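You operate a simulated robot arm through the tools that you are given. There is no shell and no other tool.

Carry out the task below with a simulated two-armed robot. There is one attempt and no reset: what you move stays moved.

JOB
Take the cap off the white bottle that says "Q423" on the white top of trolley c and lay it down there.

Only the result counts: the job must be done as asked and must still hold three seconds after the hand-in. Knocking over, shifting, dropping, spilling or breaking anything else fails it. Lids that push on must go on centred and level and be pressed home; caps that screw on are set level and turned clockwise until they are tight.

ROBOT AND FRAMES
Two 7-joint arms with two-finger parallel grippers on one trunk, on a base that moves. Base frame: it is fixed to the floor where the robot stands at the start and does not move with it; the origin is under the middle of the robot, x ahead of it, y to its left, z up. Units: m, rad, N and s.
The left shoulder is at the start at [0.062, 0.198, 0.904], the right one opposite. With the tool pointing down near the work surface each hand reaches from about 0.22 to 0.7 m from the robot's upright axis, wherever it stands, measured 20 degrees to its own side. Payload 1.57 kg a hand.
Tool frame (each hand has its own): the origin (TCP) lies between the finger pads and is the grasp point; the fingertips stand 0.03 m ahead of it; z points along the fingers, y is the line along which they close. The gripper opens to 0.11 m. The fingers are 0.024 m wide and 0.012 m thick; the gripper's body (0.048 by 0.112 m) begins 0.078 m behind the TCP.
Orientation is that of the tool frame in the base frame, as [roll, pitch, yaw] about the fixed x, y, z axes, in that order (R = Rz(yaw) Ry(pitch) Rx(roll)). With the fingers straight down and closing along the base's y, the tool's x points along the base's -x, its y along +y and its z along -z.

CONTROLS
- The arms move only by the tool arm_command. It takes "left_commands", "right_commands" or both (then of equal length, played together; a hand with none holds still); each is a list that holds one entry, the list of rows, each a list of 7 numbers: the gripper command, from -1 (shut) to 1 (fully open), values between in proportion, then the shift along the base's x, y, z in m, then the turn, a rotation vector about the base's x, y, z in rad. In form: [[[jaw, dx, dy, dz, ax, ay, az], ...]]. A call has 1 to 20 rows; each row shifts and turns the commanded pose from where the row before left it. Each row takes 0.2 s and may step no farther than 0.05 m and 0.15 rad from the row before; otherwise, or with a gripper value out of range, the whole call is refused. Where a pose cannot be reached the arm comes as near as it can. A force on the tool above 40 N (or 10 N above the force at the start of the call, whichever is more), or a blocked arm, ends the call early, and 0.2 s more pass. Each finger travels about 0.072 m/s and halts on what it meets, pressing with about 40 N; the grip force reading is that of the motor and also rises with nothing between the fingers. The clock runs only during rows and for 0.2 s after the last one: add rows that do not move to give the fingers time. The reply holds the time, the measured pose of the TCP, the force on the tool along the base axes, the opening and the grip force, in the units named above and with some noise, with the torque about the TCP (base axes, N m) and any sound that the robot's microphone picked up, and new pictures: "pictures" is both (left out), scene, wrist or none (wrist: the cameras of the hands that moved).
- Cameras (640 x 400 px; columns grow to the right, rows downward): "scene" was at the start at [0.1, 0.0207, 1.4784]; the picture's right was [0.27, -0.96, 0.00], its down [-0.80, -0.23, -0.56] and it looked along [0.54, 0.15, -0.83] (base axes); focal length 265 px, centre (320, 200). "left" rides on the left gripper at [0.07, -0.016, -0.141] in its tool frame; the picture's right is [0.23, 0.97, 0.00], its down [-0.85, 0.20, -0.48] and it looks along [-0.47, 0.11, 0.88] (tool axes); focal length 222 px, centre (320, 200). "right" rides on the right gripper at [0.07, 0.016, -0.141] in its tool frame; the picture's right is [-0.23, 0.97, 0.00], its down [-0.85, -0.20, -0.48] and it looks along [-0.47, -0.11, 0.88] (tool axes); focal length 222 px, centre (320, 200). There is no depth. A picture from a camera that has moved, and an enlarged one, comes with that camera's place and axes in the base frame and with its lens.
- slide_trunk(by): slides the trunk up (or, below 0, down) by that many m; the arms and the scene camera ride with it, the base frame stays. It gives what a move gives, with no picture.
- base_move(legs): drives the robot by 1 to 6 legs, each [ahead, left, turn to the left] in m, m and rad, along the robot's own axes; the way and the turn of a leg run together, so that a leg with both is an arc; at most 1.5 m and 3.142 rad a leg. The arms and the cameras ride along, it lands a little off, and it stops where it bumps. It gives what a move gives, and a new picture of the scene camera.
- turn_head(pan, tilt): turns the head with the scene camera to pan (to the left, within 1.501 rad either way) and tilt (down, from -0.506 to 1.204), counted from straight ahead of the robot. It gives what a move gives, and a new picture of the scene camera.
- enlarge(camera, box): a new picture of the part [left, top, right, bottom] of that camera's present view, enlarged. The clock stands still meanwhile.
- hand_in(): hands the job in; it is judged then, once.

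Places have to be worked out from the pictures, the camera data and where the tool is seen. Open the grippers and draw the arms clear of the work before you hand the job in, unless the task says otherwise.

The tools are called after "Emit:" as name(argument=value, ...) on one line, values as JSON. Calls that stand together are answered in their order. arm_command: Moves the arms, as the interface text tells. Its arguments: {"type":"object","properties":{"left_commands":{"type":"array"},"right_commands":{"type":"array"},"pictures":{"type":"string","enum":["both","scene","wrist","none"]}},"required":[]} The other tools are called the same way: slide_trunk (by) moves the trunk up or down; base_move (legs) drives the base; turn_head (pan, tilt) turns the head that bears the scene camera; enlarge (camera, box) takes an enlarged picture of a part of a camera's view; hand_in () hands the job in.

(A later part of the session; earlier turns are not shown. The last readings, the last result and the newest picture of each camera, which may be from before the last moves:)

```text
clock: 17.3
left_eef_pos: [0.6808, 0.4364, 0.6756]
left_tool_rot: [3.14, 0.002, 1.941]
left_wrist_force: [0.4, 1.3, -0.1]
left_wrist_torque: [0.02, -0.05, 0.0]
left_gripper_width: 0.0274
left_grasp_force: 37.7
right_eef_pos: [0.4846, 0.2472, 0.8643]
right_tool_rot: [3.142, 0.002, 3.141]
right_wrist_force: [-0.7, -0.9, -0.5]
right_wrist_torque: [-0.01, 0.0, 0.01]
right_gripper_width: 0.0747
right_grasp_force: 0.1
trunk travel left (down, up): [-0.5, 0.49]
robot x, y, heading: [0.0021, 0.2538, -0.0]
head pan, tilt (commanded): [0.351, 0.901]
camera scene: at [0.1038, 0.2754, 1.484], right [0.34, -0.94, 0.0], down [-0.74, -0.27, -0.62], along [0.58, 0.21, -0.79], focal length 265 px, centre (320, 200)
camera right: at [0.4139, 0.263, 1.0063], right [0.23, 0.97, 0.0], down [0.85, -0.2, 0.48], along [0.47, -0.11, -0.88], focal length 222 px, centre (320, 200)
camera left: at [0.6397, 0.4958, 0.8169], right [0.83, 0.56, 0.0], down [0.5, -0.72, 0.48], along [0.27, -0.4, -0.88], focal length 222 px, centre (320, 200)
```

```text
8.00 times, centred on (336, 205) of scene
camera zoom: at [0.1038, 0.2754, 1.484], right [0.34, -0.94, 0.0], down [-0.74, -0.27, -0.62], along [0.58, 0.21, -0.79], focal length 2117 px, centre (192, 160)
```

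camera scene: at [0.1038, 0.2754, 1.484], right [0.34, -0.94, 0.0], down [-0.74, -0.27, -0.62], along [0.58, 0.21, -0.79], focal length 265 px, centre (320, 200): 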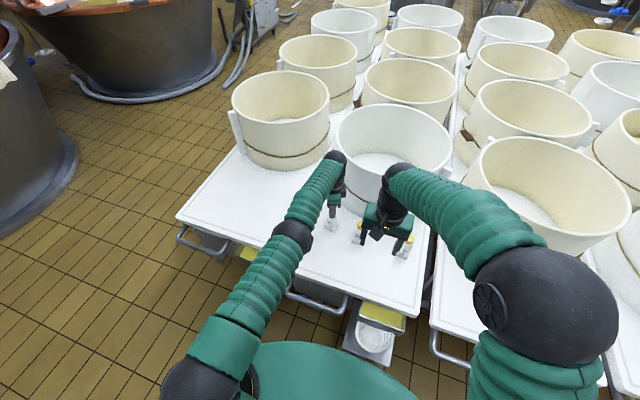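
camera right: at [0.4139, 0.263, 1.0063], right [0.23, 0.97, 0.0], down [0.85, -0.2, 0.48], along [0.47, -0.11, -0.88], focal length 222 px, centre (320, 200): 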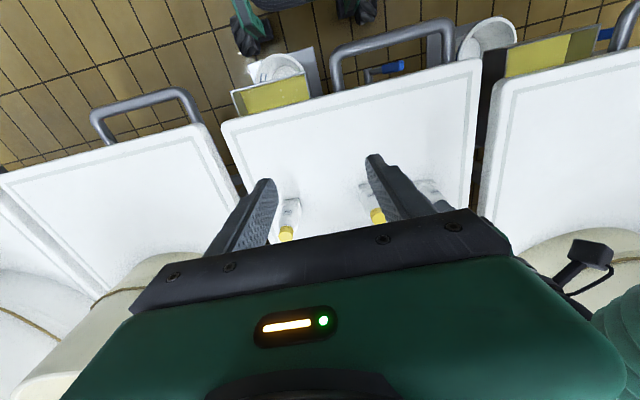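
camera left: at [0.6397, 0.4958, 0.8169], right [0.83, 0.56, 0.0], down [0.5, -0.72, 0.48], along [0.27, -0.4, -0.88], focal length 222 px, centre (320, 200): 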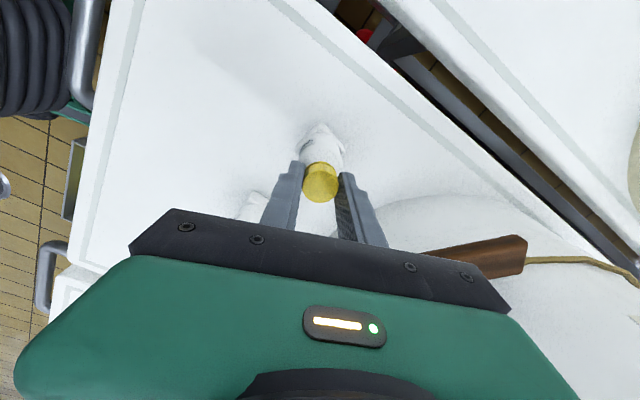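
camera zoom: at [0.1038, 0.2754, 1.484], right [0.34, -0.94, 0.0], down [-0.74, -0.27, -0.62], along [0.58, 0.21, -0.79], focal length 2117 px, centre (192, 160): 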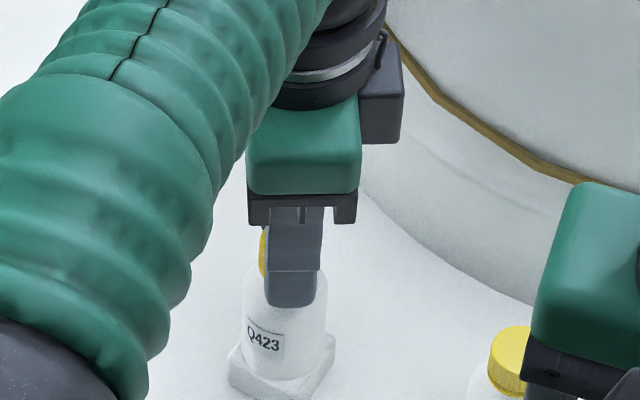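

The bottle turned back with the hand. Now I tilt the right hand so its fingers point forward-down (50° from vertical) with a slight turn to the left, at this clear spot.

Emit:
arm_command(right_commands=[[[0.36, 0, 0, 0, 0, -0.15, 0], [0.36, 0, 0, 0, 0, -0.15, 0], [0.36, 0, 0, 0, 0, -0.15, 0], [0.36, 0, 0, 0, 0, -0.15, 0], [0.36, 0, 0, 0, 0, -0.15, 0], [0.36, 0, 0, 0, 0, -0.123, 0], [0.36, 0, 0, 0, 0, 0, 0.131], [0.36, 0, 0, 0, 0, 0, 0.131], [0.36, 0, 0, 0, 0, 0, 0]]])

```text
clock: 18.2
left_eef_pos: [0.6816, 0.4341, 0.6781]
left_tool_rot: [3.14, 0.0, 1.944]
left_wrist_force: [0.1, -0.3, -0.4]
left_wrist_torque: [0.0, 0.02, 0.03]
left_gripper_width: 0.0274
left_grasp_force: 37.8
right_eef_pos: [0.5283, 0.1045, 0.8699]
right_tool_rot: [3.131, 0.533, 2.824]
right_wrist_force: [1.2, 0.2, -0.9]
right_wrist_torque: [0.01, 0.01, 0.04]
right_gripper_width: 0.0746
right_grasp_force: 0.1
trunk travel left (down, up): [-0.5, 0.49]
robot x, y, heading: [-0.0037, 0.2516, -0.001]
head pan, tilt (commanded): [0.351, 0.901]
stopped in row 4 (right hand): the arm was blocked; the commanded pose is now the measured one
camera scene: at [0.1056, 0.27, 1.485], right [0.34, -0.94, 0.0], down [-0.74, -0.27, -0.62], along [0.58, 0.22, -0.79], focal length 265 px, centre (320, 200)
camera right: at [0.408, 0.1597, 0.9571], right [0.49, 0.87, 0.12], down [0.41, -0.35, 0.84], along [0.77, -0.36, -0.52], focal length 222 px, centre (320, 200)
```

scene: 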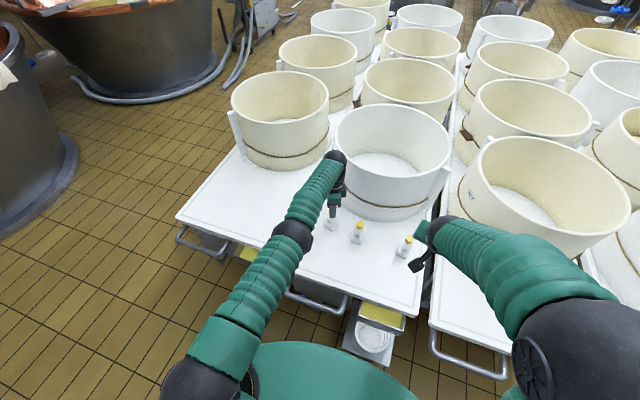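
right: 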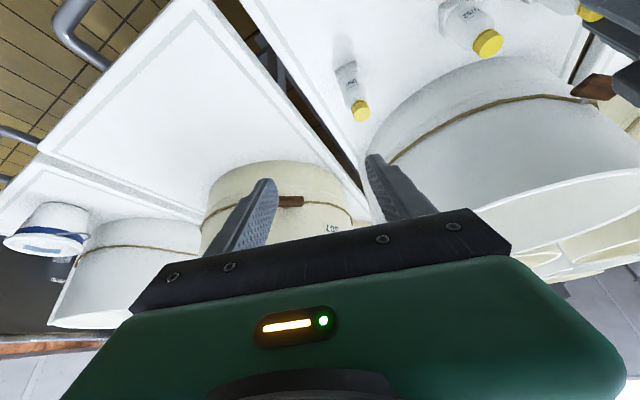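

The right arm was blocked partway and swung aside. I hold still and inspect the arm and its surroundings before trying again.

Emit:
enlarge(camera="scene", box=[280, 160, 640, 385])

Emit:
turn_head(pan=-0.3, tilt=0.95)

```text
1.78 times, centred on (460, 272) of scene
camera zoom: at [0.1056, 0.27, 1.485], right [0.34, -0.94, 0.0], down [-0.74, -0.27, -0.62], along [0.58, 0.22, -0.79], focal length 470 px, centre (71, 71)
```

zoom: 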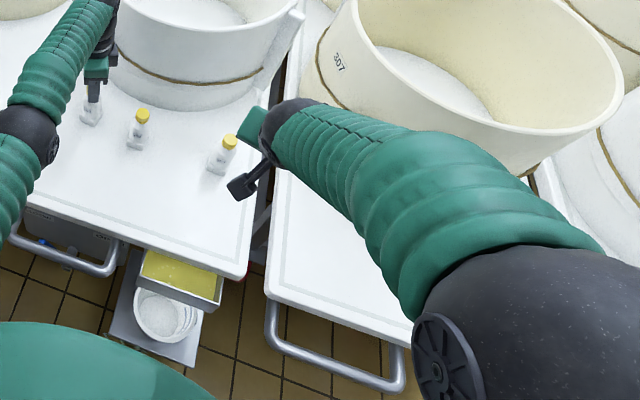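

```text
clock: 19.2
left_eef_pos: [0.6821, 0.4377, 0.6781]
left_tool_rot: [3.14, 0.004, 1.944]
left_wrist_force: [0.1, 0.0, -1.9]
left_wrist_torque: [0.01, 0.02, 0.0]
left_gripper_width: 0.0271
left_grasp_force: 38.2
right_eef_pos: [0.5263, 0.1094, 0.8696]
right_tool_rot: [3.136, 0.532, 2.828]
right_wrist_force: [0.0, 0.8, 1.0]
right_wrist_torque: [-0.01, 0.01, -0.01]
right_gripper_width: 0.0752
right_grasp_force: 0.0
trunk travel left (down, up): [-0.5, 0.49]
robot x, y, heading: [-0.0007, 0.2467, 0.003]
head pan, tilt (commanded): [-0.3, 0.949]
camera scene: at [0.1031, 0.2284, 1.4809], right [-0.3, -0.96, 0.0], down [-0.78, 0.24, -0.58], along [0.55, -0.17, -0.81], focal length 265 px, centre (320, 200)
```

scene: 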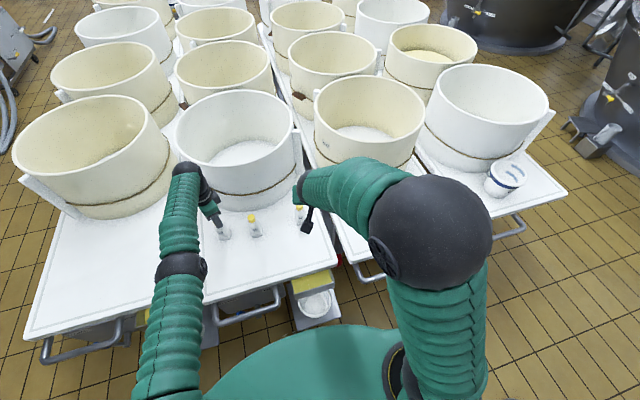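

The right arm touches nothing; it simply could not bend that way. Before using a second hand, I'll test whether pressing the cap down gives enough friction under the foot to let the cap turn. First I look at the bottle again.

Emit:
turn_head(pan=0.35, tilt=0.9)

Emit:
enlarge(camera="scene", box=[296, 180, 376, 230])

Emit:
enlarge(camera="left", box=[240, 90, 400, 215])

```text
clock: 20.3
left_eef_pos: [0.6821, 0.4373, 0.6772]
left_tool_rot: [3.141, 0.001, 1.943]
left_wrist_force: [0.7, 0.3, -1.7]
left_wrist_torque: [0.02, 0.02, -0.02]
left_gripper_width: 0.027
left_grasp_force: 37.5
right_eef_pos: [0.5266, 0.1097, 0.8701]
right_tool_rot: [3.134, 0.532, 2.829]
right_wrist_force: [0.4, -0.5, -0.2]
right_wrist_torque: [0.02, -0.03, -0.01]
right_gripper_width: 0.0747
right_grasp_force: 0.0
trunk travel left (down, up): [-0.5, 0.49]
robot x, y, heading: [0.0022, 0.2505, 0.002]
head pan, tilt (commanded): [0.351, 0.901]
camera scene: at [0.1045, 0.2752, 1.484], right [0.34, -0.94, 0.0], down [-0.74, -0.27, -0.62], along [0.58, 0.21, -0.79], focal length 265 px, centre (320, 200)
```

scene: 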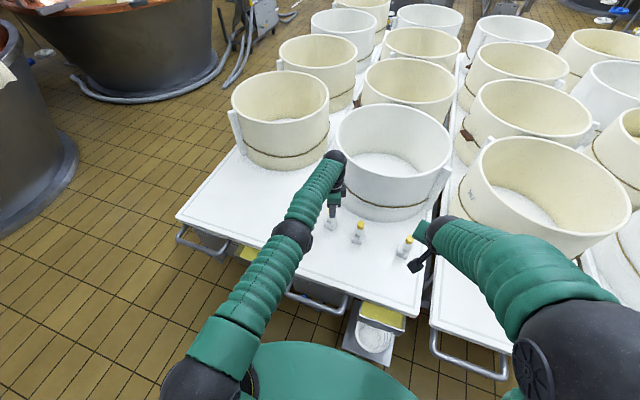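

```text
8.00 times, centred on (336, 205) of scene
camera zoom: at [0.1045, 0.2752, 1.484], right [0.34, -0.94, 0.0], down [-0.74, -0.27, -0.62], along [0.58, 0.21, -0.79], focal length 2117 px, centre (192, 160)
```

zoom: 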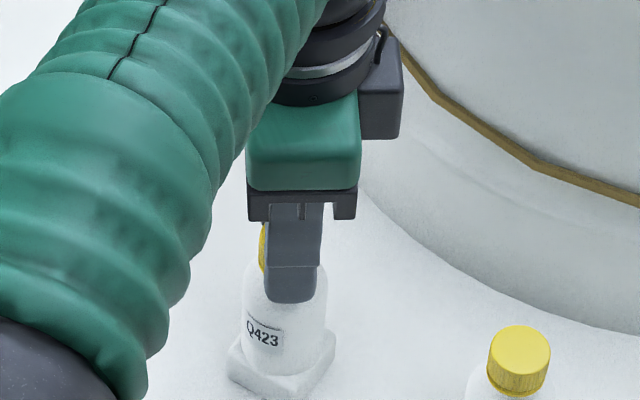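

```text
3.20 times, centred on (320, 152) of left
camera zoom: at [0.6405, 0.4958, 0.8184], right [0.82, 0.57, 0.0], down [0.49, -0.72, 0.48], along [0.27, -0.4, -0.88], focal length 711 px, centre (320, 352)
```

zoom: 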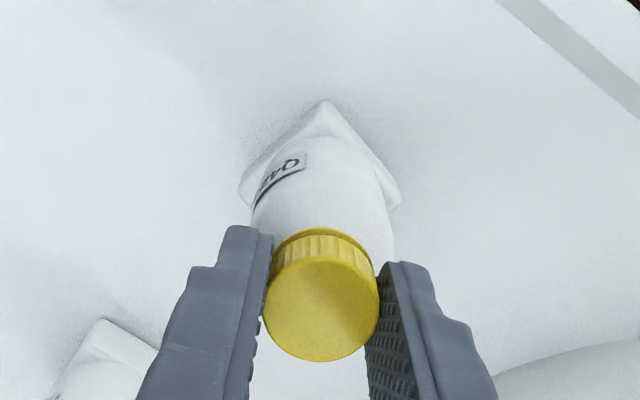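

The bottle is hanging very slightly (force −1.8 N, z about 2 mm higher). I lower it again in 1 mm steps and begin pressing gently.

Emit:
arm_command(left_commands=[[[-1, 0, 0, -0.001, 0, 0, 0], [-1, 0, 0, -0.001, 0, 0, 0], [-1, 0, 0, -0.001, 0, 0, 0], [-1, 0, 0, 0, 0, 0, 0]]], pictures="none")

```text
clock: 21.3
left_eef_pos: [0.6809, 0.4383, 0.6743]
left_tool_rot: [3.138, 0.004, 1.943]
left_wrist_force: [0.4, 0.3, 1.0]
left_wrist_torque: [0.01, -0.03, 0.02]
left_gripper_width: 0.0272
left_grasp_force: 37.9
right_eef_pos: [0.5254, 0.1092, 0.8707]
right_tool_rot: [3.132, 0.536, 2.83]
right_wrist_force: [0.1, 0.0, -0.6]
right_wrist_torque: [0.0, -0.01, 0.01]
right_gripper_width: 0.0749
right_grasp_force: 0.0
trunk travel left (down, up): [-0.5, 0.49]
robot x, y, heading: [0.0016, 0.2486, 0.001]
head pan, tilt (commanded): [0.351, 0.901]
```

Emit:
arm_command(left_commands=[[[-1, 0, 0, -0.001, 0, 0, 0], [-1, 0, 0, -0.001, 0, 0, 0], [-1, 0, 0, 0, 0, 0, 0]]], pictures="none")

```text
clock: 22.1
left_eef_pos: [0.6804, 0.4373, 0.6743]
left_tool_rot: [3.134, 0.004, 1.94]
left_wrist_force: [2.6, 0.8, 11.7]
left_wrist_torque: [-0.02, -0.05, 0.01]
left_gripper_width: 0.027
left_grasp_force: 38.1
right_eef_pos: [0.5258, 0.1091, 0.8721]
right_tool_rot: [3.132, 0.536, 2.831]
right_wrist_force: [-0.3, 0.2, 0.6]
right_wrist_torque: [-0.02, 0.02, 0.02]
right_gripper_width: 0.0746
right_grasp_force: 0.0
trunk travel left (down, up): [-0.5, 0.49]
robot x, y, heading: [-0.0015, 0.2473, -0.002]
head pan, tilt (commanded): [0.351, 0.901]
```

Pressing 2 mm below contact gives 11.7 N, about 6 N per mm. I press to about 25 N and then turn anticlockwise 0.3 rad to see if the cap moves relative to the bottle.

Emit:
arm_command(left_commands=[[[-1, 0, 0, -0.001, 0, 0, 0], [-1, 0, 0, -0.0012, 0, 0, 0], [-1, 0, 0, 0, 0, 0, 0], [-1, 0, 0, 0, 0, 0, 0.06], [-1, 0, 0, 0, 0, 0, 0.06], [-1, 0, 0, 0, 0, 0, 0.06], [-1, 0, 0, 0, 0, 0, 0.06], [-1, 0, 0, 0, 0, 0, 0.06]]], pictures="wrist")

Emit:
enlarge(camera="scene", box=[296, 180, 376, 230])

Emit:
enlarge(camera="left", box=[240, 90, 400, 215])

```text
clock: 23.9
left_eef_pos: [0.6788, 0.4376, 0.6746]
left_tool_rot: [3.133, 0.007, 2.244]
left_wrist_force: [4.6, 8.4, 31.4]
left_wrist_torque: [0.59, 0.06, -0.01]
left_gripper_width: 0.0272
left_grasp_force: 37.9
right_eef_pos: [0.5236, 0.1116, 0.8731]
right_tool_rot: [3.128, 0.539, 2.831]
right_wrist_force: [0.1, 0.1, 0.2]
right_wrist_torque: [0.03, -0.04, -0.01]
right_gripper_width: 0.0748
right_grasp_force: 0.0
trunk travel left (down, up): [-0.5, 0.49]
robot x, y, heading: [-0.0005, 0.2511, 0.003]
head pan, tilt (commanded): [0.351, 0.901]
camera left: at [0.6204, 0.481, 0.815], right [0.62, 0.79, 0.01], down [0.68, -0.54, 0.48], along [0.38, -0.3, -0.87], focal length 222 px, centre (320, 200)
```

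left: 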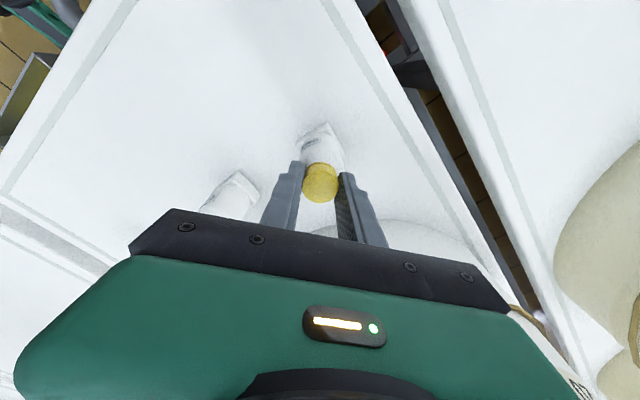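

```text
8.00 times, centred on (336, 205) of scene
camera zoom: at [0.0975, 0.275, 1.4848], right [0.34, -0.94, 0.0], down [-0.73, -0.27, -0.62], along [0.58, 0.21, -0.78], focal length 2117 px, centre (192, 160)
```

zoom: 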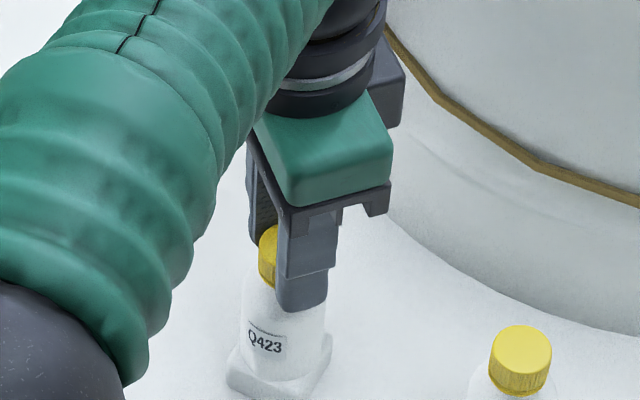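

```text
3.20 times, centred on (320, 152) of left
camera zoom: at [0.6204, 0.481, 0.815], right [0.62, 0.79, 0.01], down [0.68, -0.54, 0.48], along [0.38, -0.3, -0.87], focal length 711 px, centre (320, 352)
```

zoom: 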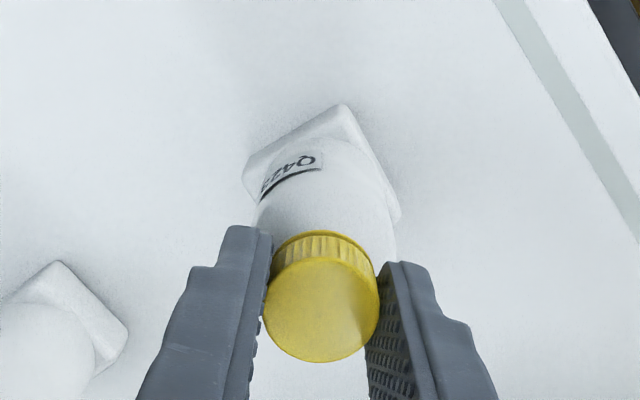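

This time the label turned less than the hand, so pressing helps: the cap is either turning on the bottle or slipping in the fingers. I keep about 30 N and turn further to find out.

Emit:
arm_command(left_commands=[[[-1, 0, 0, 0, 0, 0, 0.08], [-1, 0, 0, 0, 0, 0, 0.08], [-1, 0, 0, 0, 0, 0, 0.08], [-1, 0, 0, 0, 0, 0, 0.08], [-1, 0, 0, 0, 0, 0, 0.08], [-1, 0, 0, 0, 0, 0, 0.08]]], pictures="wrist")

Emit:
enlarge(camera="scene", box=[296, 180, 376, 230])

Emit:
enlarge(camera="left", box=[240, 90, 400, 215])

```text
clock: 25.3
left_eef_pos: [0.6782, 0.4369, 0.6735]
left_tool_rot: [3.135, 0.008, 2.723]
left_wrist_force: [2.1, 7.8, 31.1]
left_wrist_torque: [0.42, 0.07, -0.02]
left_gripper_width: 0.0271
left_grasp_force: 37.1
right_eef_pos: [0.525, 0.11, 0.8733]
right_tool_rot: [3.129, 0.54, 2.83]
right_wrist_force: [-1.0, -0.1, 0.8]
right_wrist_torque: [0.05, 0.01, 0.0]
right_gripper_width: 0.0748
right_grasp_force: 0.0
trunk travel left (down, up): [-0.5, 0.49]
robot x, y, heading: [-0.0003, 0.2531, -0.002]
head pan, tilt (commanded): [0.351, 0.901]
camera left: at [0.6058, 0.4493, 0.8146], right [0.19, 0.98, 0.0], down [0.86, -0.17, 0.49], along [0.48, -0.09, -0.87], focal length 222 px, centre (320, 200)
```

left: 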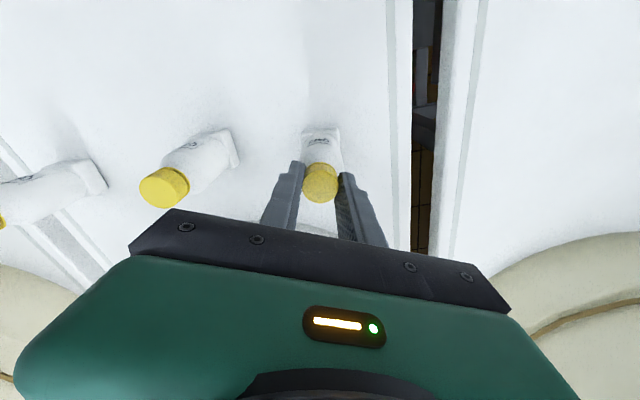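

```text
8.00 times, centred on (336, 205) of scene
camera zoom: at [0.0973, 0.2749, 1.4847], right [0.34, -0.94, 0.0], down [-0.73, -0.27, -0.62], along [0.58, 0.21, -0.78], focal length 2117 px, centre (192, 160)
```

zoom: 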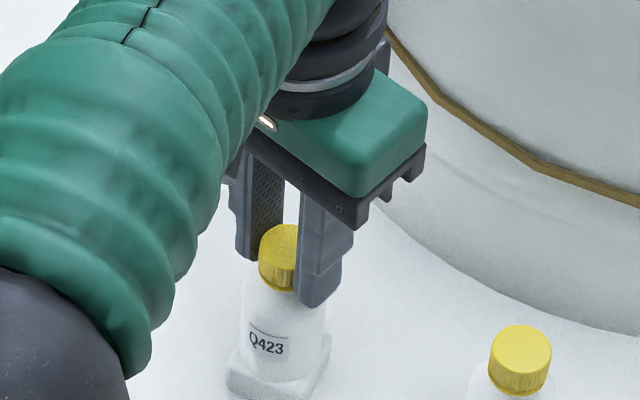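

```text
3.20 times, centred on (320, 152) of left
camera zoom: at [0.6058, 0.4493, 0.8146], right [0.19, 0.98, 0.0], down [0.86, -0.17, 0.49], along [0.48, -0.09, -0.87], focal length 711 px, centre (320, 352)
```

zoom: 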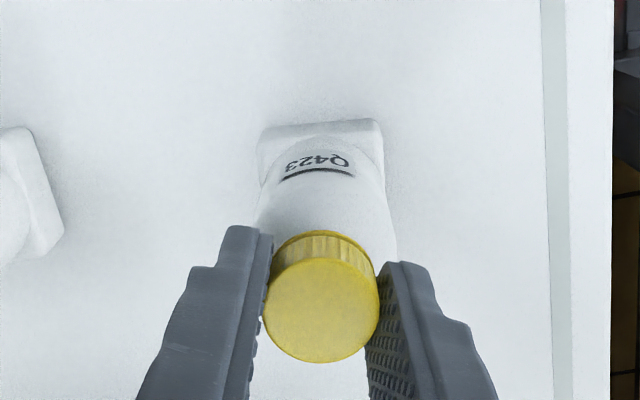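

The bottle's label stayed put in the scene view while the hand turned 0.48 rad, so the cap is now turning on the bottle. I continue anticlockwise.

Emit:
arm_command(left_commands=[[[-1, 0, 0, 0, 0, 0, 0.08], [-1, 0, 0, 0, 0, 0, 0.08], [-1, 0, 0, 0, 0, 0, 0.08], [-1, 0, 0, 0, 0, 0, 0.08], [-1, 0, 0, 0, 0, 0, 0.08], [-1, 0, 0, 0, 0, 0, 0.08], [-1, 0, 0, 0, 0, 0, 0.08], [-1, 0, 0, 0, 0, 0, 0.08]]], pictures="wrist")

Emit:
enlarge(camera="scene", box=[296, 180, 376, 230])

Emit:
enlarge(camera="left", box=[240, 90, 400, 215])

```text
clock: 27.1
left_eef_pos: [0.677, 0.4368, 0.6732]
left_tool_rot: [3.139, 0.007, -2.919]
left_wrist_force: [3.4, 5.7, 28.0]
left_wrist_torque: [0.16, -0.44, 0.01]
left_gripper_width: 0.0271
left_grasp_force: 37.4
right_eef_pos: [0.5246, 0.1104, 0.8726]
right_tool_rot: [3.129, 0.538, 2.83]
right_wrist_force: [0.3, 0.1, 0.1]
right_wrist_torque: [-0.03, -0.01, 0.0]
right_gripper_width: 0.0747
right_grasp_force: 0.0
trunk travel left (down, up): [-0.5, 0.49]
robot x, y, heading: [0.0036, 0.2503, -0.0]
head pan, tilt (commanded): [0.351, 0.901]
camera left: at [0.6122, 0.4046, 0.8145], right [-0.44, 0.9, 0.0], down [0.79, 0.38, 0.49], along [0.44, 0.21, -0.87], focal length 222 px, centre (320, 200)
```

left: 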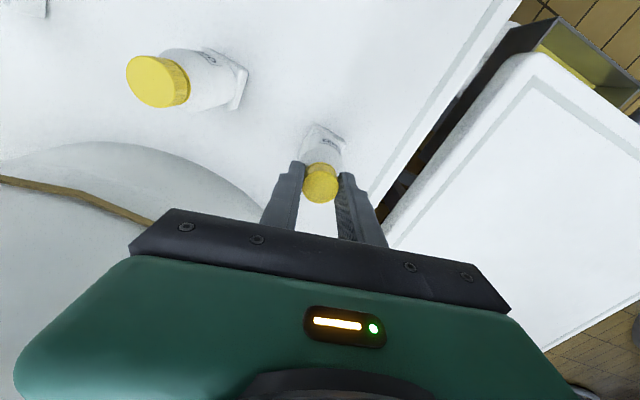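

```text
8.00 times, centred on (336, 205) of scene
camera zoom: at [0.098, 0.2745, 1.4847], right [0.34, -0.94, 0.0], down [-0.73, -0.27, -0.62], along [0.58, 0.21, -0.78], focal length 2117 px, centre (192, 160)
```

zoom: 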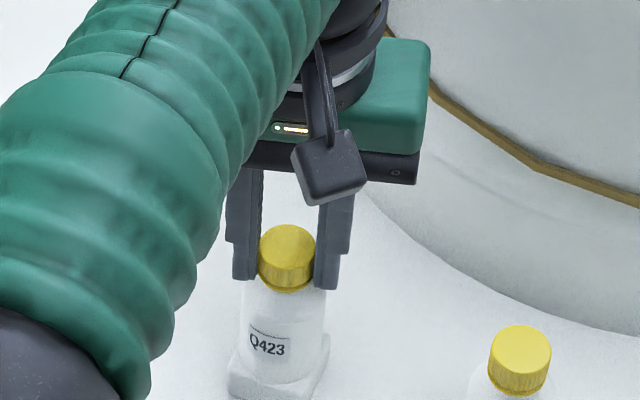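

```text
3.20 times, centred on (320, 152) of left
camera zoom: at [0.6122, 0.4046, 0.8145], right [-0.44, 0.9, 0.0], down [0.79, 0.38, 0.49], along [0.44, 0.21, -0.87], focal length 711 px, centre (320, 352)
```

zoom: 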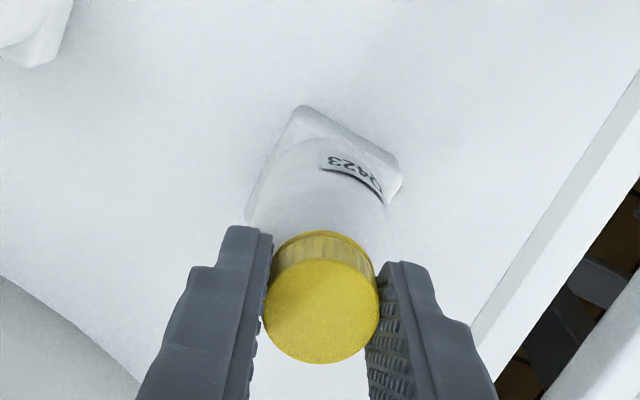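

The label is still fixed while the hand turned another 0.64 rad; force is steady at 28 N. I keep turning to the end of this stroke.

Emit:
arm_command(left_commands=[[[-1, 0, 0, 0, 0, 0, 0.08], [-1, 0, 0, 0, 0, 0, 0.08], [-1, 0, 0, 0, 0, 0, 0.08], [-1, 0, 0, 0, 0, 0, 0.08], [-1, 0, 0, 0, 0, 0, 0.08], [-1, 0, 0, 0, 0, 0, 0.08], [-1, 0, 0, 0, 0, 0, 0.08], [-1, 0, 0, 0, 0, 0, 0.08], [-1, 0, 0, 0, 0, 0, 0.08], [-1, 0, 0, 0, 0, 0, 0.08], [-1, 0, 0, 0, 0, 0, 0.08], [-1, 0, 0, 0, 0, 0, 0.08]]], pictures="wrist")

Emit:
enlarge(camera="scene", box=[296, 180, 376, 230])

Emit:
enlarge(camera="left", box=[240, 90, 400, 215])

```text
clock: 29.7
left_eef_pos: [0.6755, 0.4373, 0.6736]
left_tool_rot: [3.139, 0.003, -1.96]
left_wrist_force: [3.4, 8.1, 25.8]
left_wrist_torque: [0.49, -0.31, -0.06]
left_gripper_width: 0.0271
left_grasp_force: 37.9
left hand out of reach, approached as far as the arm can: row 5
right_eef_pos: [0.5236, 0.1104, 0.8723]
right_tool_rot: [3.131, 0.536, 2.829]
right_wrist_force: [-0.3, -0.1, -1.2]
right_wrist_torque: [0.01, -0.01, 0.0]
right_gripper_width: 0.0746
right_grasp_force: 0.1
trunk travel left (down, up): [-0.5, 0.49]
robot x, y, heading: [-0.0009, 0.2498, -0.003]
head pan, tilt (commanded): [0.351, 0.901]
camera left: at [0.6643, 0.3652, 0.8143], right [-0.99, 0.16, 0.0], down [0.14, 0.86, 0.48], along [0.08, 0.48, -0.88], focal length 222 px, centre (320, 200)
```

left: 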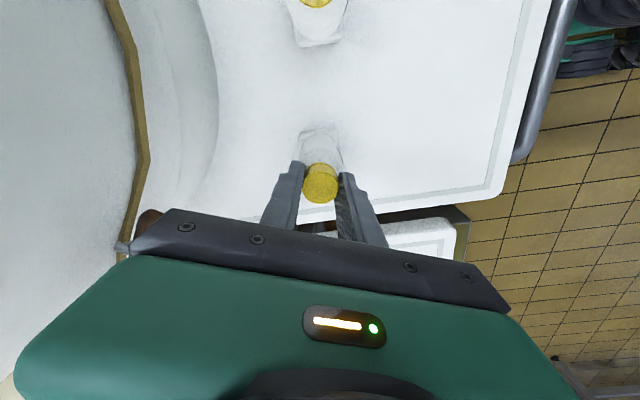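

```text
8.00 times, centred on (336, 205) of scene
camera zoom: at [0.0985, 0.2751, 1.4846], right [0.34, -0.94, 0.0], down [-0.74, -0.27, -0.62], along [0.58, 0.21, -0.78], focal length 2117 px, centre (192, 160)
```

zoom: 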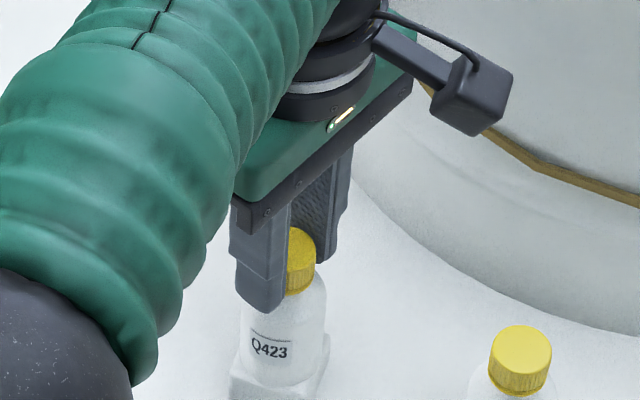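

```text
3.20 times, centred on (320, 152) of left
camera zoom: at [0.6643, 0.3652, 0.8143], right [-0.99, 0.16, 0.0], down [0.14, 0.86, 0.48], along [0.08, 0.48, -0.88], focal length 711 px, centre (320, 352)
```

zoom: 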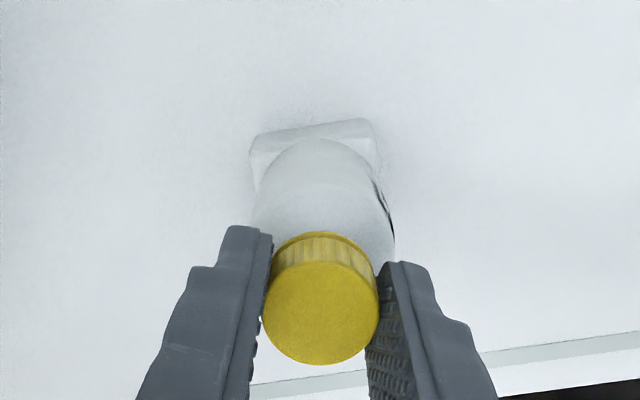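

The cap has now turned about 2 rad against a still bottle. I release the pressure (raise 4 mm), open, and look at the cap to see whether it has risen.

Emit:
arm_command(left_commands=[[[-1, 0, 0, 0.002, 0, 0, 0], [-1, 0, 0, 0.002, 0, 0, 0], [0.1, 0, 0, 0, 0, 0, 0], [0.1, 0, 0, 0, 0, 0, 0], [0.1, 0, 0, 0, 0, 0, 0]]], pictures="wrist")

Emit:
enlarge(camera="scene", box=[312, 195, 360, 225])

Emit:
enlarge(camera="left", box=[240, 90, 400, 215])

```text
clock: 30.9
left_eef_pos: [0.6781, 0.4371, 0.6735]
left_tool_rot: [3.136, 0.002, -1.961]
left_wrist_force: [-0.3, 0.1, 0.4]
left_wrist_torque: [-0.03, -0.01, 0.01]
left_gripper_width: 0.0606
left_grasp_force: 0.1
right_eef_pos: [0.5272, 0.1073, 0.8683]
right_tool_rot: [3.135, 0.533, 2.829]
right_wrist_force: [0.4, 0.0, 0.2]
right_wrist_torque: [0.01, 0.0, 0.0]
right_gripper_width: 0.0746
right_grasp_force: 0.1
trunk travel left (down, up): [-0.5, 0.49]
robot x, y, heading: [-0.0031, 0.2461, -0.001]
head pan, tilt (commanded): [0.351, 0.901]
camera left: at [0.6673, 0.3652, 0.815], right [-0.99, 0.16, 0.01], down [0.14, 0.86, 0.48], along [0.07, 0.48, -0.88], focal length 222 px, centre (320, 200)
```

left: 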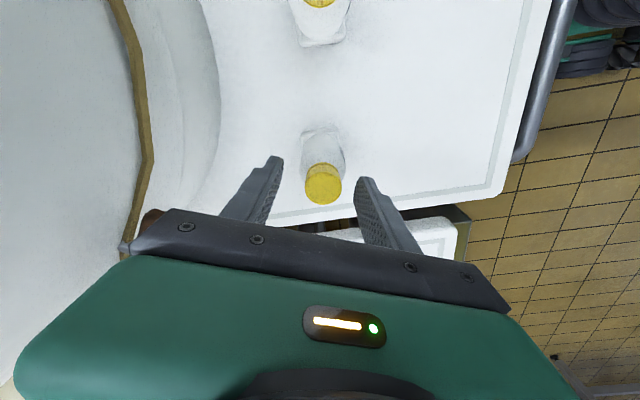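

```text
13.33 times, centred on (336, 210) of scene
camera zoom: at [0.1046, 0.275, 1.4837], right [0.34, -0.94, 0.0], down [-0.74, -0.27, -0.62], along [0.58, 0.21, -0.79], focal length 3529 px, centre (107, 67)
```

zoom: 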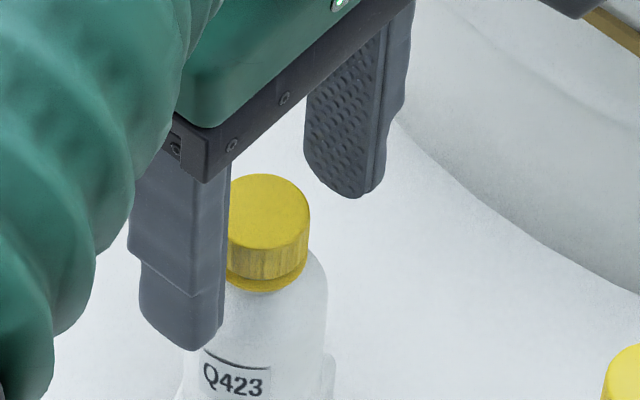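

```text
3.20 times, centred on (320, 152) of left
camera zoom: at [0.6673, 0.3652, 0.815], right [-0.99, 0.16, 0.01], down [0.14, 0.86, 0.48], along [0.07, 0.48, -0.88], focal length 711 px, centre (320, 352)
```

zoom: 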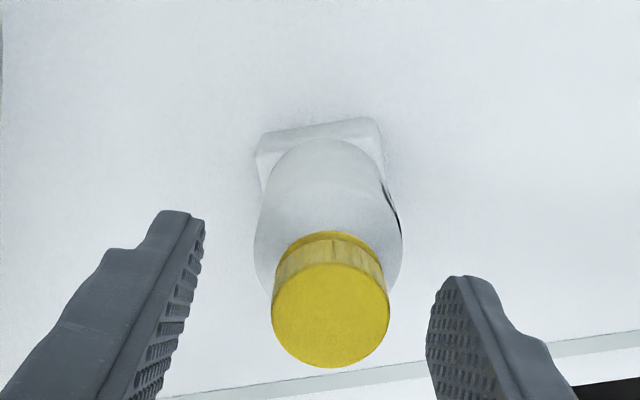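

The bottle stands upright with its cap centre near (0.677, 0.438). I turn the open hand back 2.4 rad for another stroke.

Emit:
arm_command(left_commands=[[[0.1, -0.001, 0.001, 0, 0, 0, -0.15], [0.1, 0, 0, 0, 0, 0, -0.15], [0.1, 0, 0, 0, 0, 0, -0.15], [0.1, 0, 0, 0, 0, 0, -0.15], [0.1, 0, 0, 0, 0, 0, -0.15], [0.1, 0, 0, 0, 0, 0, -0.15], [0.1, 0, 0, 0, 0, 0, -0.15], [0.1, 0, 0, 0, 0, 0, -0.15], [0.1, 0, 0, 0, 0, 0, -0.15], [0.1, 0, 0, 0, 0, 0, -0.15], [0.1, 0, 0, 0, 0, 0, -0.15], [0.1, 0, 0, 0, 0, 0, -0.15], [0.1, 0, 0, 0, 0, 0, -0.15], [0.1, 0, 0, 0, 0, 0, -0.15], [0.1, 0, 0, 0, 0, 0, -0.15], [0.1, 0, 0, 0, 0, 0, -0.15], [0.1, 0, 0, 0, 0, 0, 0], [0.1, 0, 0, 0, 0, 0, 0]]], pictures="wrist")

Emit:
enlarge(camera="scene", box=[296, 180, 376, 230])

Emit:
enlarge(camera="left", box=[240, 90, 400, 215])

```text
clock: 34.7
left_eef_pos: [0.6764, 0.4384, 0.6749]
left_tool_rot: [3.138, 0.003, 1.924]
left_wrist_force: [0.7, 0.2, 1.0]
left_wrist_torque: [-0.02, 0.01, -0.01]
left_gripper_width: 0.0603
left_grasp_force: 0.0
right_eef_pos: [0.5264, 0.109, 0.8717]
right_tool_rot: [3.135, 0.534, 2.829]
right_wrist_force: [0.5, -0.3, 0.7]
right_wrist_torque: [0.02, 0.02, -0.02]
right_gripper_width: 0.0749
right_grasp_force: 0.0
trunk travel left (down, up): [-0.5, 0.49]
robot x, y, heading: [-0.0028, 0.2505, 0.0]
head pan, tilt (commanded): [0.351, 0.901]
camera left: at [0.637, 0.4976, 0.8158], right [0.84, 0.55, 0.0], down [0.48, -0.73, 0.48], along [0.27, -0.4, -0.88], focal length 222 px, centre (320, 200)
```

left: 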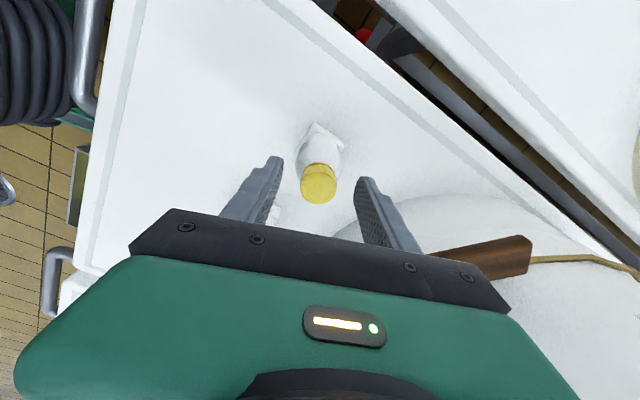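

```text
8.00 times, centred on (336, 205) of scene
camera zoom: at [0.1041, 0.2751, 1.484], right [0.34, -0.94, 0.0], down [-0.74, -0.27, -0.62], along [0.58, 0.21, -0.79], focal length 2117 px, centre (192, 160)
```

zoom: 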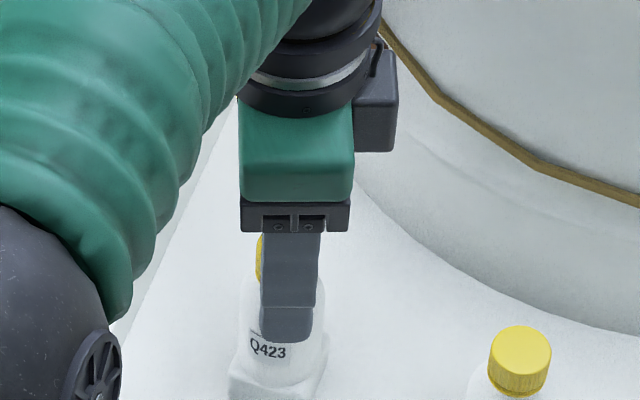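

```text
3.20 times, centred on (320, 152) of left
camera zoom: at [0.637, 0.4976, 0.8158], right [0.84, 0.55, 0.0], down [0.48, -0.73, 0.48], along [0.27, -0.4, -0.88], focal length 711 px, centre (320, 352)
```

zoom: 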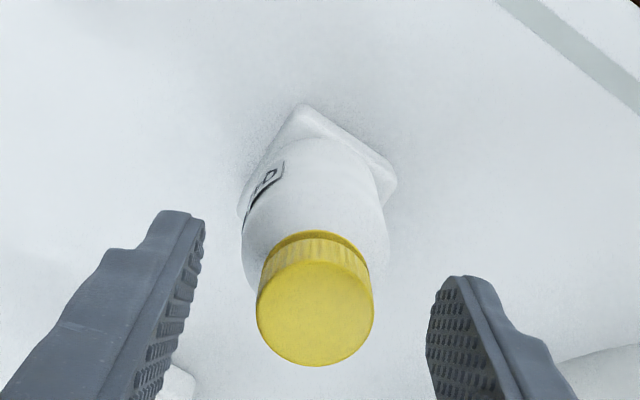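

A gap line between cap and ring now shows, so the cap has risen a little. I grip again, press lightly (about 18 N) and turn anticlockwise for a second stroke.

Emit:
arm_command(left_commands=[[[-1, 0, 0, 0, 0, 0, 0], [-1, 0, 0, 0, 0, 0, 0], [-1, 0, 0, 0, 0, 0, 0], [-1, 0, 0, -0.0015, 0, 0, 0], [-1, 0, 0, -0.0015, 0, 0, 0], [-1, 0, 0, 0, 0, 0, 0]]], pictures="none")

```text
clock: 36.1
left_eef_pos: [0.6772, 0.439, 0.6731]
left_tool_rot: [3.135, 0.004, 1.922]
left_wrist_force: [-1.4, 0.3, 11.2]
left_wrist_torque: [-0.01, -0.04, 0.0]
left_gripper_width: 0.0275
left_grasp_force: 37.7
right_eef_pos: [0.5254, 0.1091, 0.8726]
right_tool_rot: [3.13, 0.534, 2.83]
right_wrist_force: [0.4, -0.4, -0.4]
right_wrist_torque: [-0.02, -0.02, -0.01]
right_gripper_width: 0.0748
right_grasp_force: 0.0
trunk travel left (down, up): [-0.5, 0.49]
robot x, y, heading: [-0.0005, 0.2515, 0.003]
head pan, tilt (commanded): [0.351, 0.901]
```

Pressing is at 11 N; I add about 1.5 mm more and start turning anticlockwise, then compare label movement.

Emit:
arm_command(left_commands=[[[-1, 0, 0, -0.0015, 0, 0, 0], [-1, 0, 0, 0, 0, 0, 0.08], [-1, 0, 0, 0, 0, 0, 0.08], [-1, 0, 0, 0, 0, 0, 0.08], [-1, 0, 0, 0, 0, 0, 0.08], [-1, 0, 0, 0, 0, 0, 0.08], [-1, 0, 0, 0, 0, 0, 0.08], [-1, 0, 0, 0, 0, 0, 0.08], [-1, 0, 0, 0, 0, 0, 0.08]]], pictures="wrist")

Emit:
enlarge(camera="scene", box=[296, 180, 376, 230])

Emit:
enlarge(camera="left", box=[240, 90, 400, 215])

```text
clock: 38.1
left_eef_pos: [0.6748, 0.4377, 0.6722]
left_tool_rot: [3.133, 0.005, 2.564]
left_wrist_force: [4.9, 1.4, 25.8]
left_wrist_torque: [0.01, -0.1, -0.04]
left_gripper_width: 0.0274
left_grasp_force: 37.9
right_eef_pos: [0.5247, 0.1091, 0.873]
right_tool_rot: [3.127, 0.539, 2.83]
right_wrist_force: [0.0, -0.1, -0.3]
right_wrist_torque: [0.01, 0.0, 0.01]
right_gripper_width: 0.0746
right_grasp_force: 0.0
trunk travel left (down, up): [-0.5, 0.49]
robot x, y, heading: [-0.0028, 0.25, 0.004]
head pan, tilt (commanded): [0.351, 0.901]
camera left: at [0.6065, 0.4608, 0.8138], right [0.34, 0.94, 0.01], down [0.82, -0.3, 0.48], along [0.46, -0.16, -0.87], focal length 222 px, centre (320, 200)
```

left: 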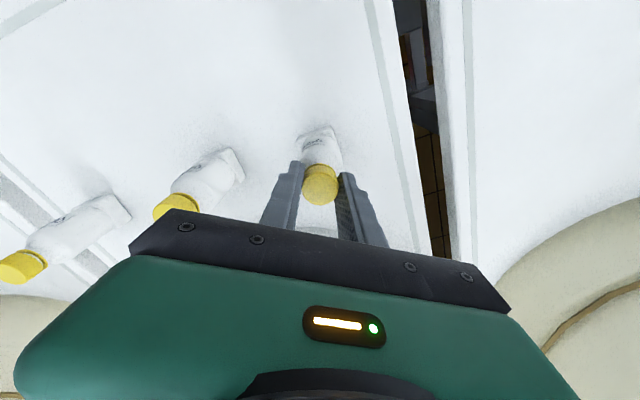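

```text
8.00 times, centred on (336, 205) of scene
camera zoom: at [0.099, 0.2734, 1.4846], right [0.34, -0.94, 0.0], down [-0.74, -0.27, -0.62], along [0.58, 0.21, -0.78], focal length 2117 px, centre (192, 160)
```

zoom: 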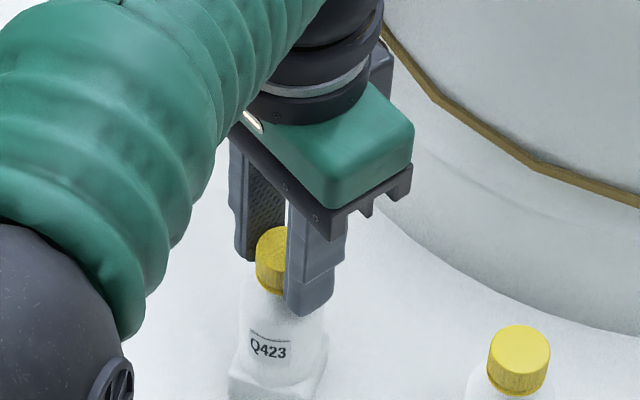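

```text
3.20 times, centred on (320, 152) of left
camera zoom: at [0.6065, 0.4608, 0.8138], right [0.34, 0.94, 0.01], down [0.82, -0.3, 0.48], along [0.46, -0.16, -0.87], focal length 711 px, centre (320, 352)
```

zoom: 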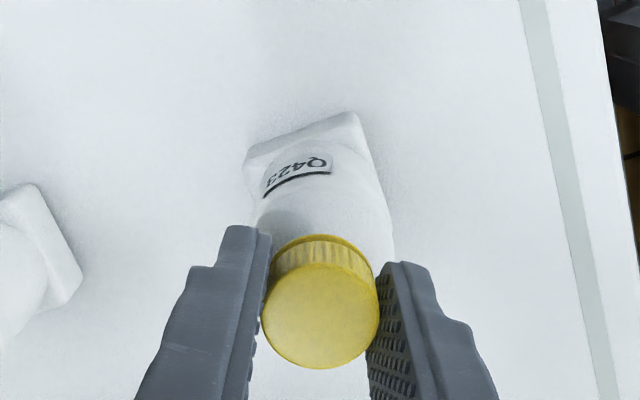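

The bottle stays still and the force rose to 26 N, consistent with the cap climbing the thread. I keep turning, easing up slightly as the cap rises.

Emit:
arm_command(left_commands=[[[-1, 0, 0, 0.0001, 0, 0, 0.1], [-1, 0, 0, 0, 0, 0, 0.1], [-1, 0, 0, 0.0001, 0, 0, 0.1], [-1, 0, 0, 0, 0, 0, 0.1], [-1, 0, 0, 0.0001, 0, 0, 0.1], [-1, 0, 0, 0, 0, 0, 0.1], [-1, 0, 0, 0.0001, 0, 0, 0.1], [-1, 0, 0, 0, 0, 0, 0.1], [-1, 0, 0, 0.0001, 0, 0, 0.1], [-1, 0, 0, 0, 0, 0, 0.1], [-1, 0, 0, 0.0001, 0, 0, 0.1], [-1, 0, 0, 0, 0, 0, 0.1], [-1, 0, 0, 0.0001, 0, 0, 0.1], [-1, 0, 0, 0, 0, 0, 0.1], [-1, 0, 0, 0.0001, 0, 0, 0.1], [-1, 0, 0, 0, 0, 0, 0.1]]], pictures="wrist")

Emit:
enlarge(camera="scene", box=[296, 180, 376, 230])

Emit:
enlarge(camera="left", box=[240, 90, 400, 215])

```text
clock: 41.5
left_eef_pos: [0.6763, 0.4375, 0.6723]
left_tool_rot: [3.137, 0.004, -2.119]
left_wrist_force: [-1.3, -1.1, 11.4]
left_wrist_torque: [-0.01, 0.02, 0.01]
left_gripper_width: 0.0273
left_grasp_force: 38.2
right_eef_pos: [0.526, 0.109, 0.8715]
right_tool_rot: [3.132, 0.535, 2.83]
right_wrist_force: [0.4, 0.6, -0.1]
right_wrist_torque: [0.02, 0.01, 0.01]
right_gripper_width: 0.0747
right_grasp_force: 0.1
trunk travel left (down, up): [-0.5, 0.49]
robot x, y, heading: [0.0011, 0.2469, 0.002]
head pan, tilt (commanded): [0.351, 0.901]
camera left: at [0.6537, 0.3684, 0.8127], right [-0.95, 0.31, 0.0], down [0.28, 0.83, 0.48], along [0.15, 0.46, -0.88], focal length 222 px, centre (320, 200)
```

left: 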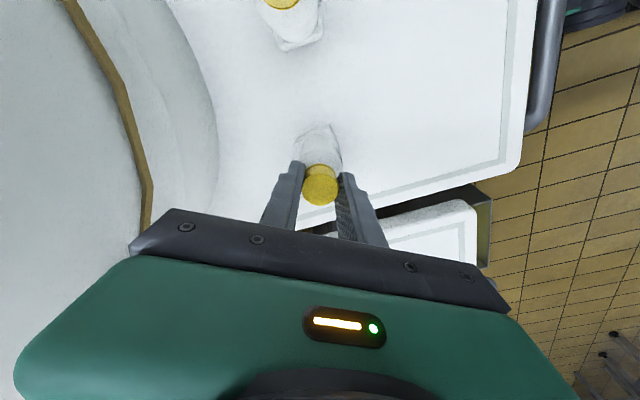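

```text
8.00 times, centred on (336, 205) of scene
camera zoom: at [0.1015, 0.2742, 1.4842], right [0.34, -0.94, 0.0], down [-0.74, -0.27, -0.62], along [0.58, 0.21, -0.78], focal length 2117 px, centre (192, 160)
```

zoom: 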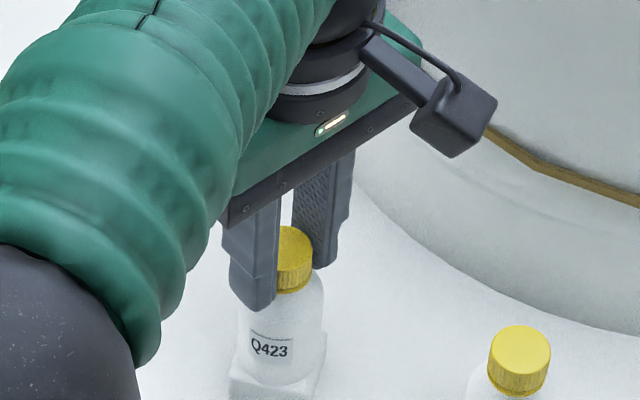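

```text
3.20 times, centred on (320, 152) of left
camera zoom: at [0.6537, 0.3684, 0.8127], right [-0.95, 0.31, 0.0], down [0.28, 0.83, 0.48], along [0.15, 0.46, -0.88], focal length 711 px, centre (320, 352)
```

zoom: 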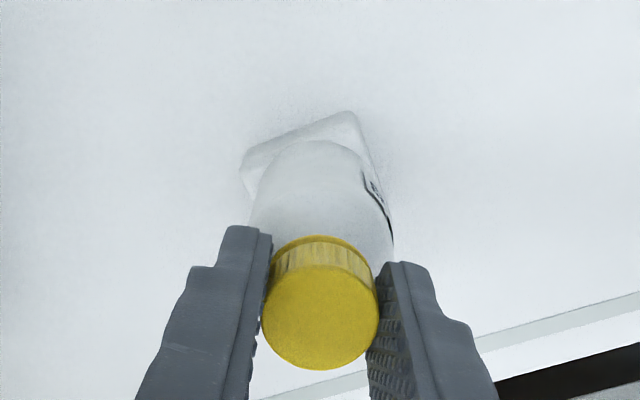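

Force fell to 11 N as I eased up. I look closely at the cap base for a gap compared with the neighbouring bottle.

Emit:
enlarge(camera="scene", box=[320, 204, 344, 219])

Emit:
enlarge(camera="scene", box=[349, 218, 373, 233])

Emit:
enlarge(camera="left", box=[290, 150, 354, 210])

```text
16.00 times, centred on (332, 212) of scene
camera zoom: at [0.1015, 0.2742, 1.4842], right [0.34, -0.94, 0.0], down [-0.74, -0.27, -0.62], along [0.58, 0.21, -0.78], focal length 4235 px, centre (128, 16)
```

zoom: 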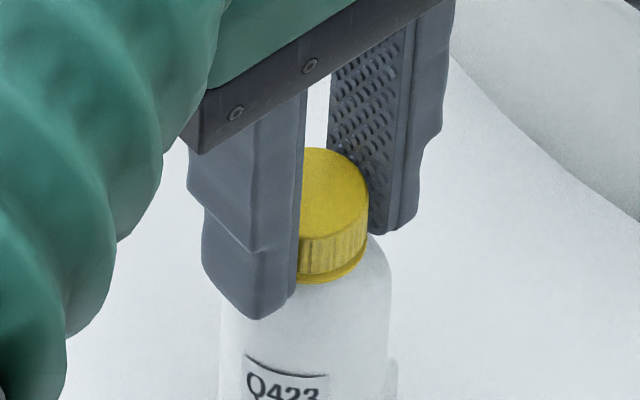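

```text
16.00 times, centred on (361, 226) of scene
camera zoom: at [0.1015, 0.2742, 1.4842], right [0.34, -0.94, 0.0], down [-0.74, -0.27, -0.62], along [0.58, 0.21, -0.78], focal length 4235 px, centre (-336, -208)
```

zoom: 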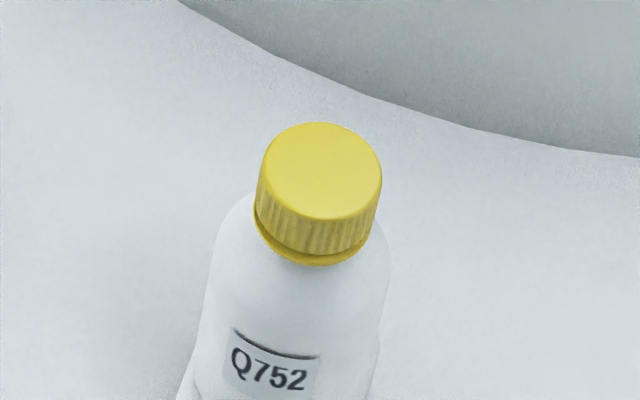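

```text
6.67 times, centred on (322, 180) of left
camera zoom: at [0.6537, 0.3684, 0.8127], right [-0.95, 0.31, 0.0], down [0.28, 0.83, 0.48], along [0.15, 0.46, -0.88], focal length 1481 px, centre (307, 333)
```

zoom: 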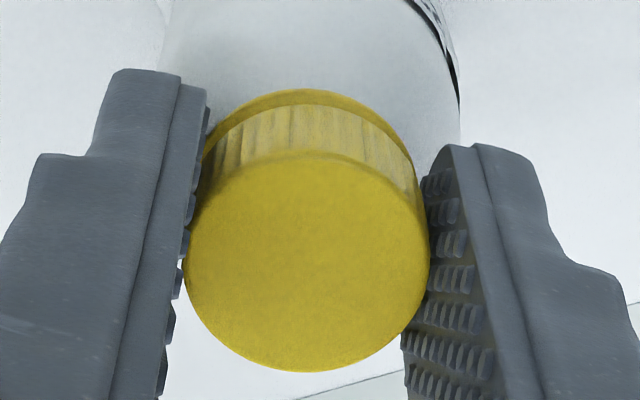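

The cap now shows slightly more side height than its neighbour, suggesting about 1 mm of rise. I unload, open and swing back for a third stroke.

Emit:
arm_command(left_commands=[[[-1, 0, 0, 0.0018, 0, 0, 0], [0.1, 0, 0, 0, 0, 0, 0], [0.1, 0, 0, 0, 0, 0, 0], [0.1, 0, 0, 0, 0, 0, 0]]], pictures="none")

Emit:
enlarge(camera="left", box=[280, 140, 370, 220])

Emit:
enlarge(camera="scene", box=[320, 204, 344, 219])

```text
clock: 42.5
left_eef_pos: [0.6764, 0.4391, 0.6713]
left_tool_rot: [3.137, 0.003, -2.12]
left_wrist_force: [0.4, -0.8, 0.1]
left_wrist_torque: [-0.01, -0.03, 0.0]
left_gripper_width: 0.0602
left_grasp_force: 0.1
right_eef_pos: [0.5268, 0.1076, 0.8701]
right_tool_rot: [3.134, 0.534, 2.83]
right_wrist_force: [0.2, -0.6, -0.7]
right_wrist_torque: [0.02, -0.04, 0.0]
right_gripper_width: 0.0749
right_grasp_force: 0.0
trunk travel left (down, up): [-0.5, 0.49]
robot x, y, heading: [-0.002, 0.249, -0.0]
head pan, tilt (commanded): [0.351, 0.901]
```

```text
5.00 times, centred on (325, 180) of left
camera zoom: at [0.655, 0.3689, 0.8136], right [-0.95, 0.32, 0.0], down [0.28, 0.83, 0.48], along [0.15, 0.46, -0.88], focal length 1111 px, centre (295, 300)
```

zoom: 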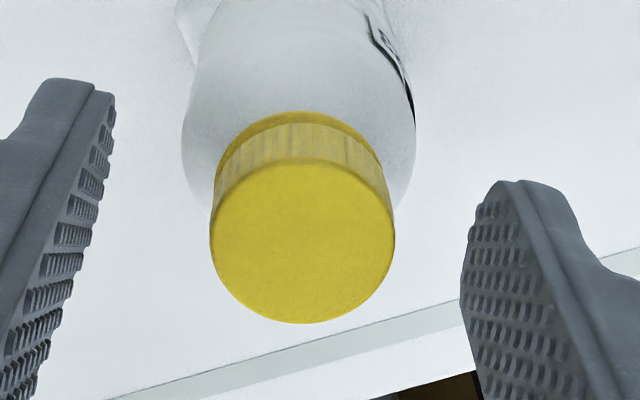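

```text
16.00 times, centred on (332, 212) of scene
camera zoom: at [0.1043, 0.2751, 1.4839], right [0.34, -0.94, 0.0], down [-0.74, -0.27, -0.62], along [0.58, 0.21, -0.79], focal length 4235 px, centre (128, 16)
```

zoom: 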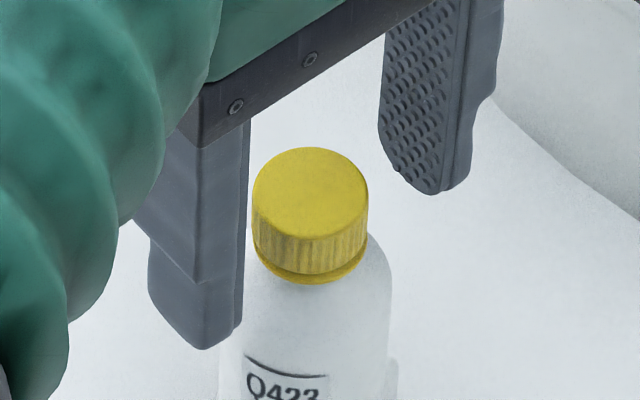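

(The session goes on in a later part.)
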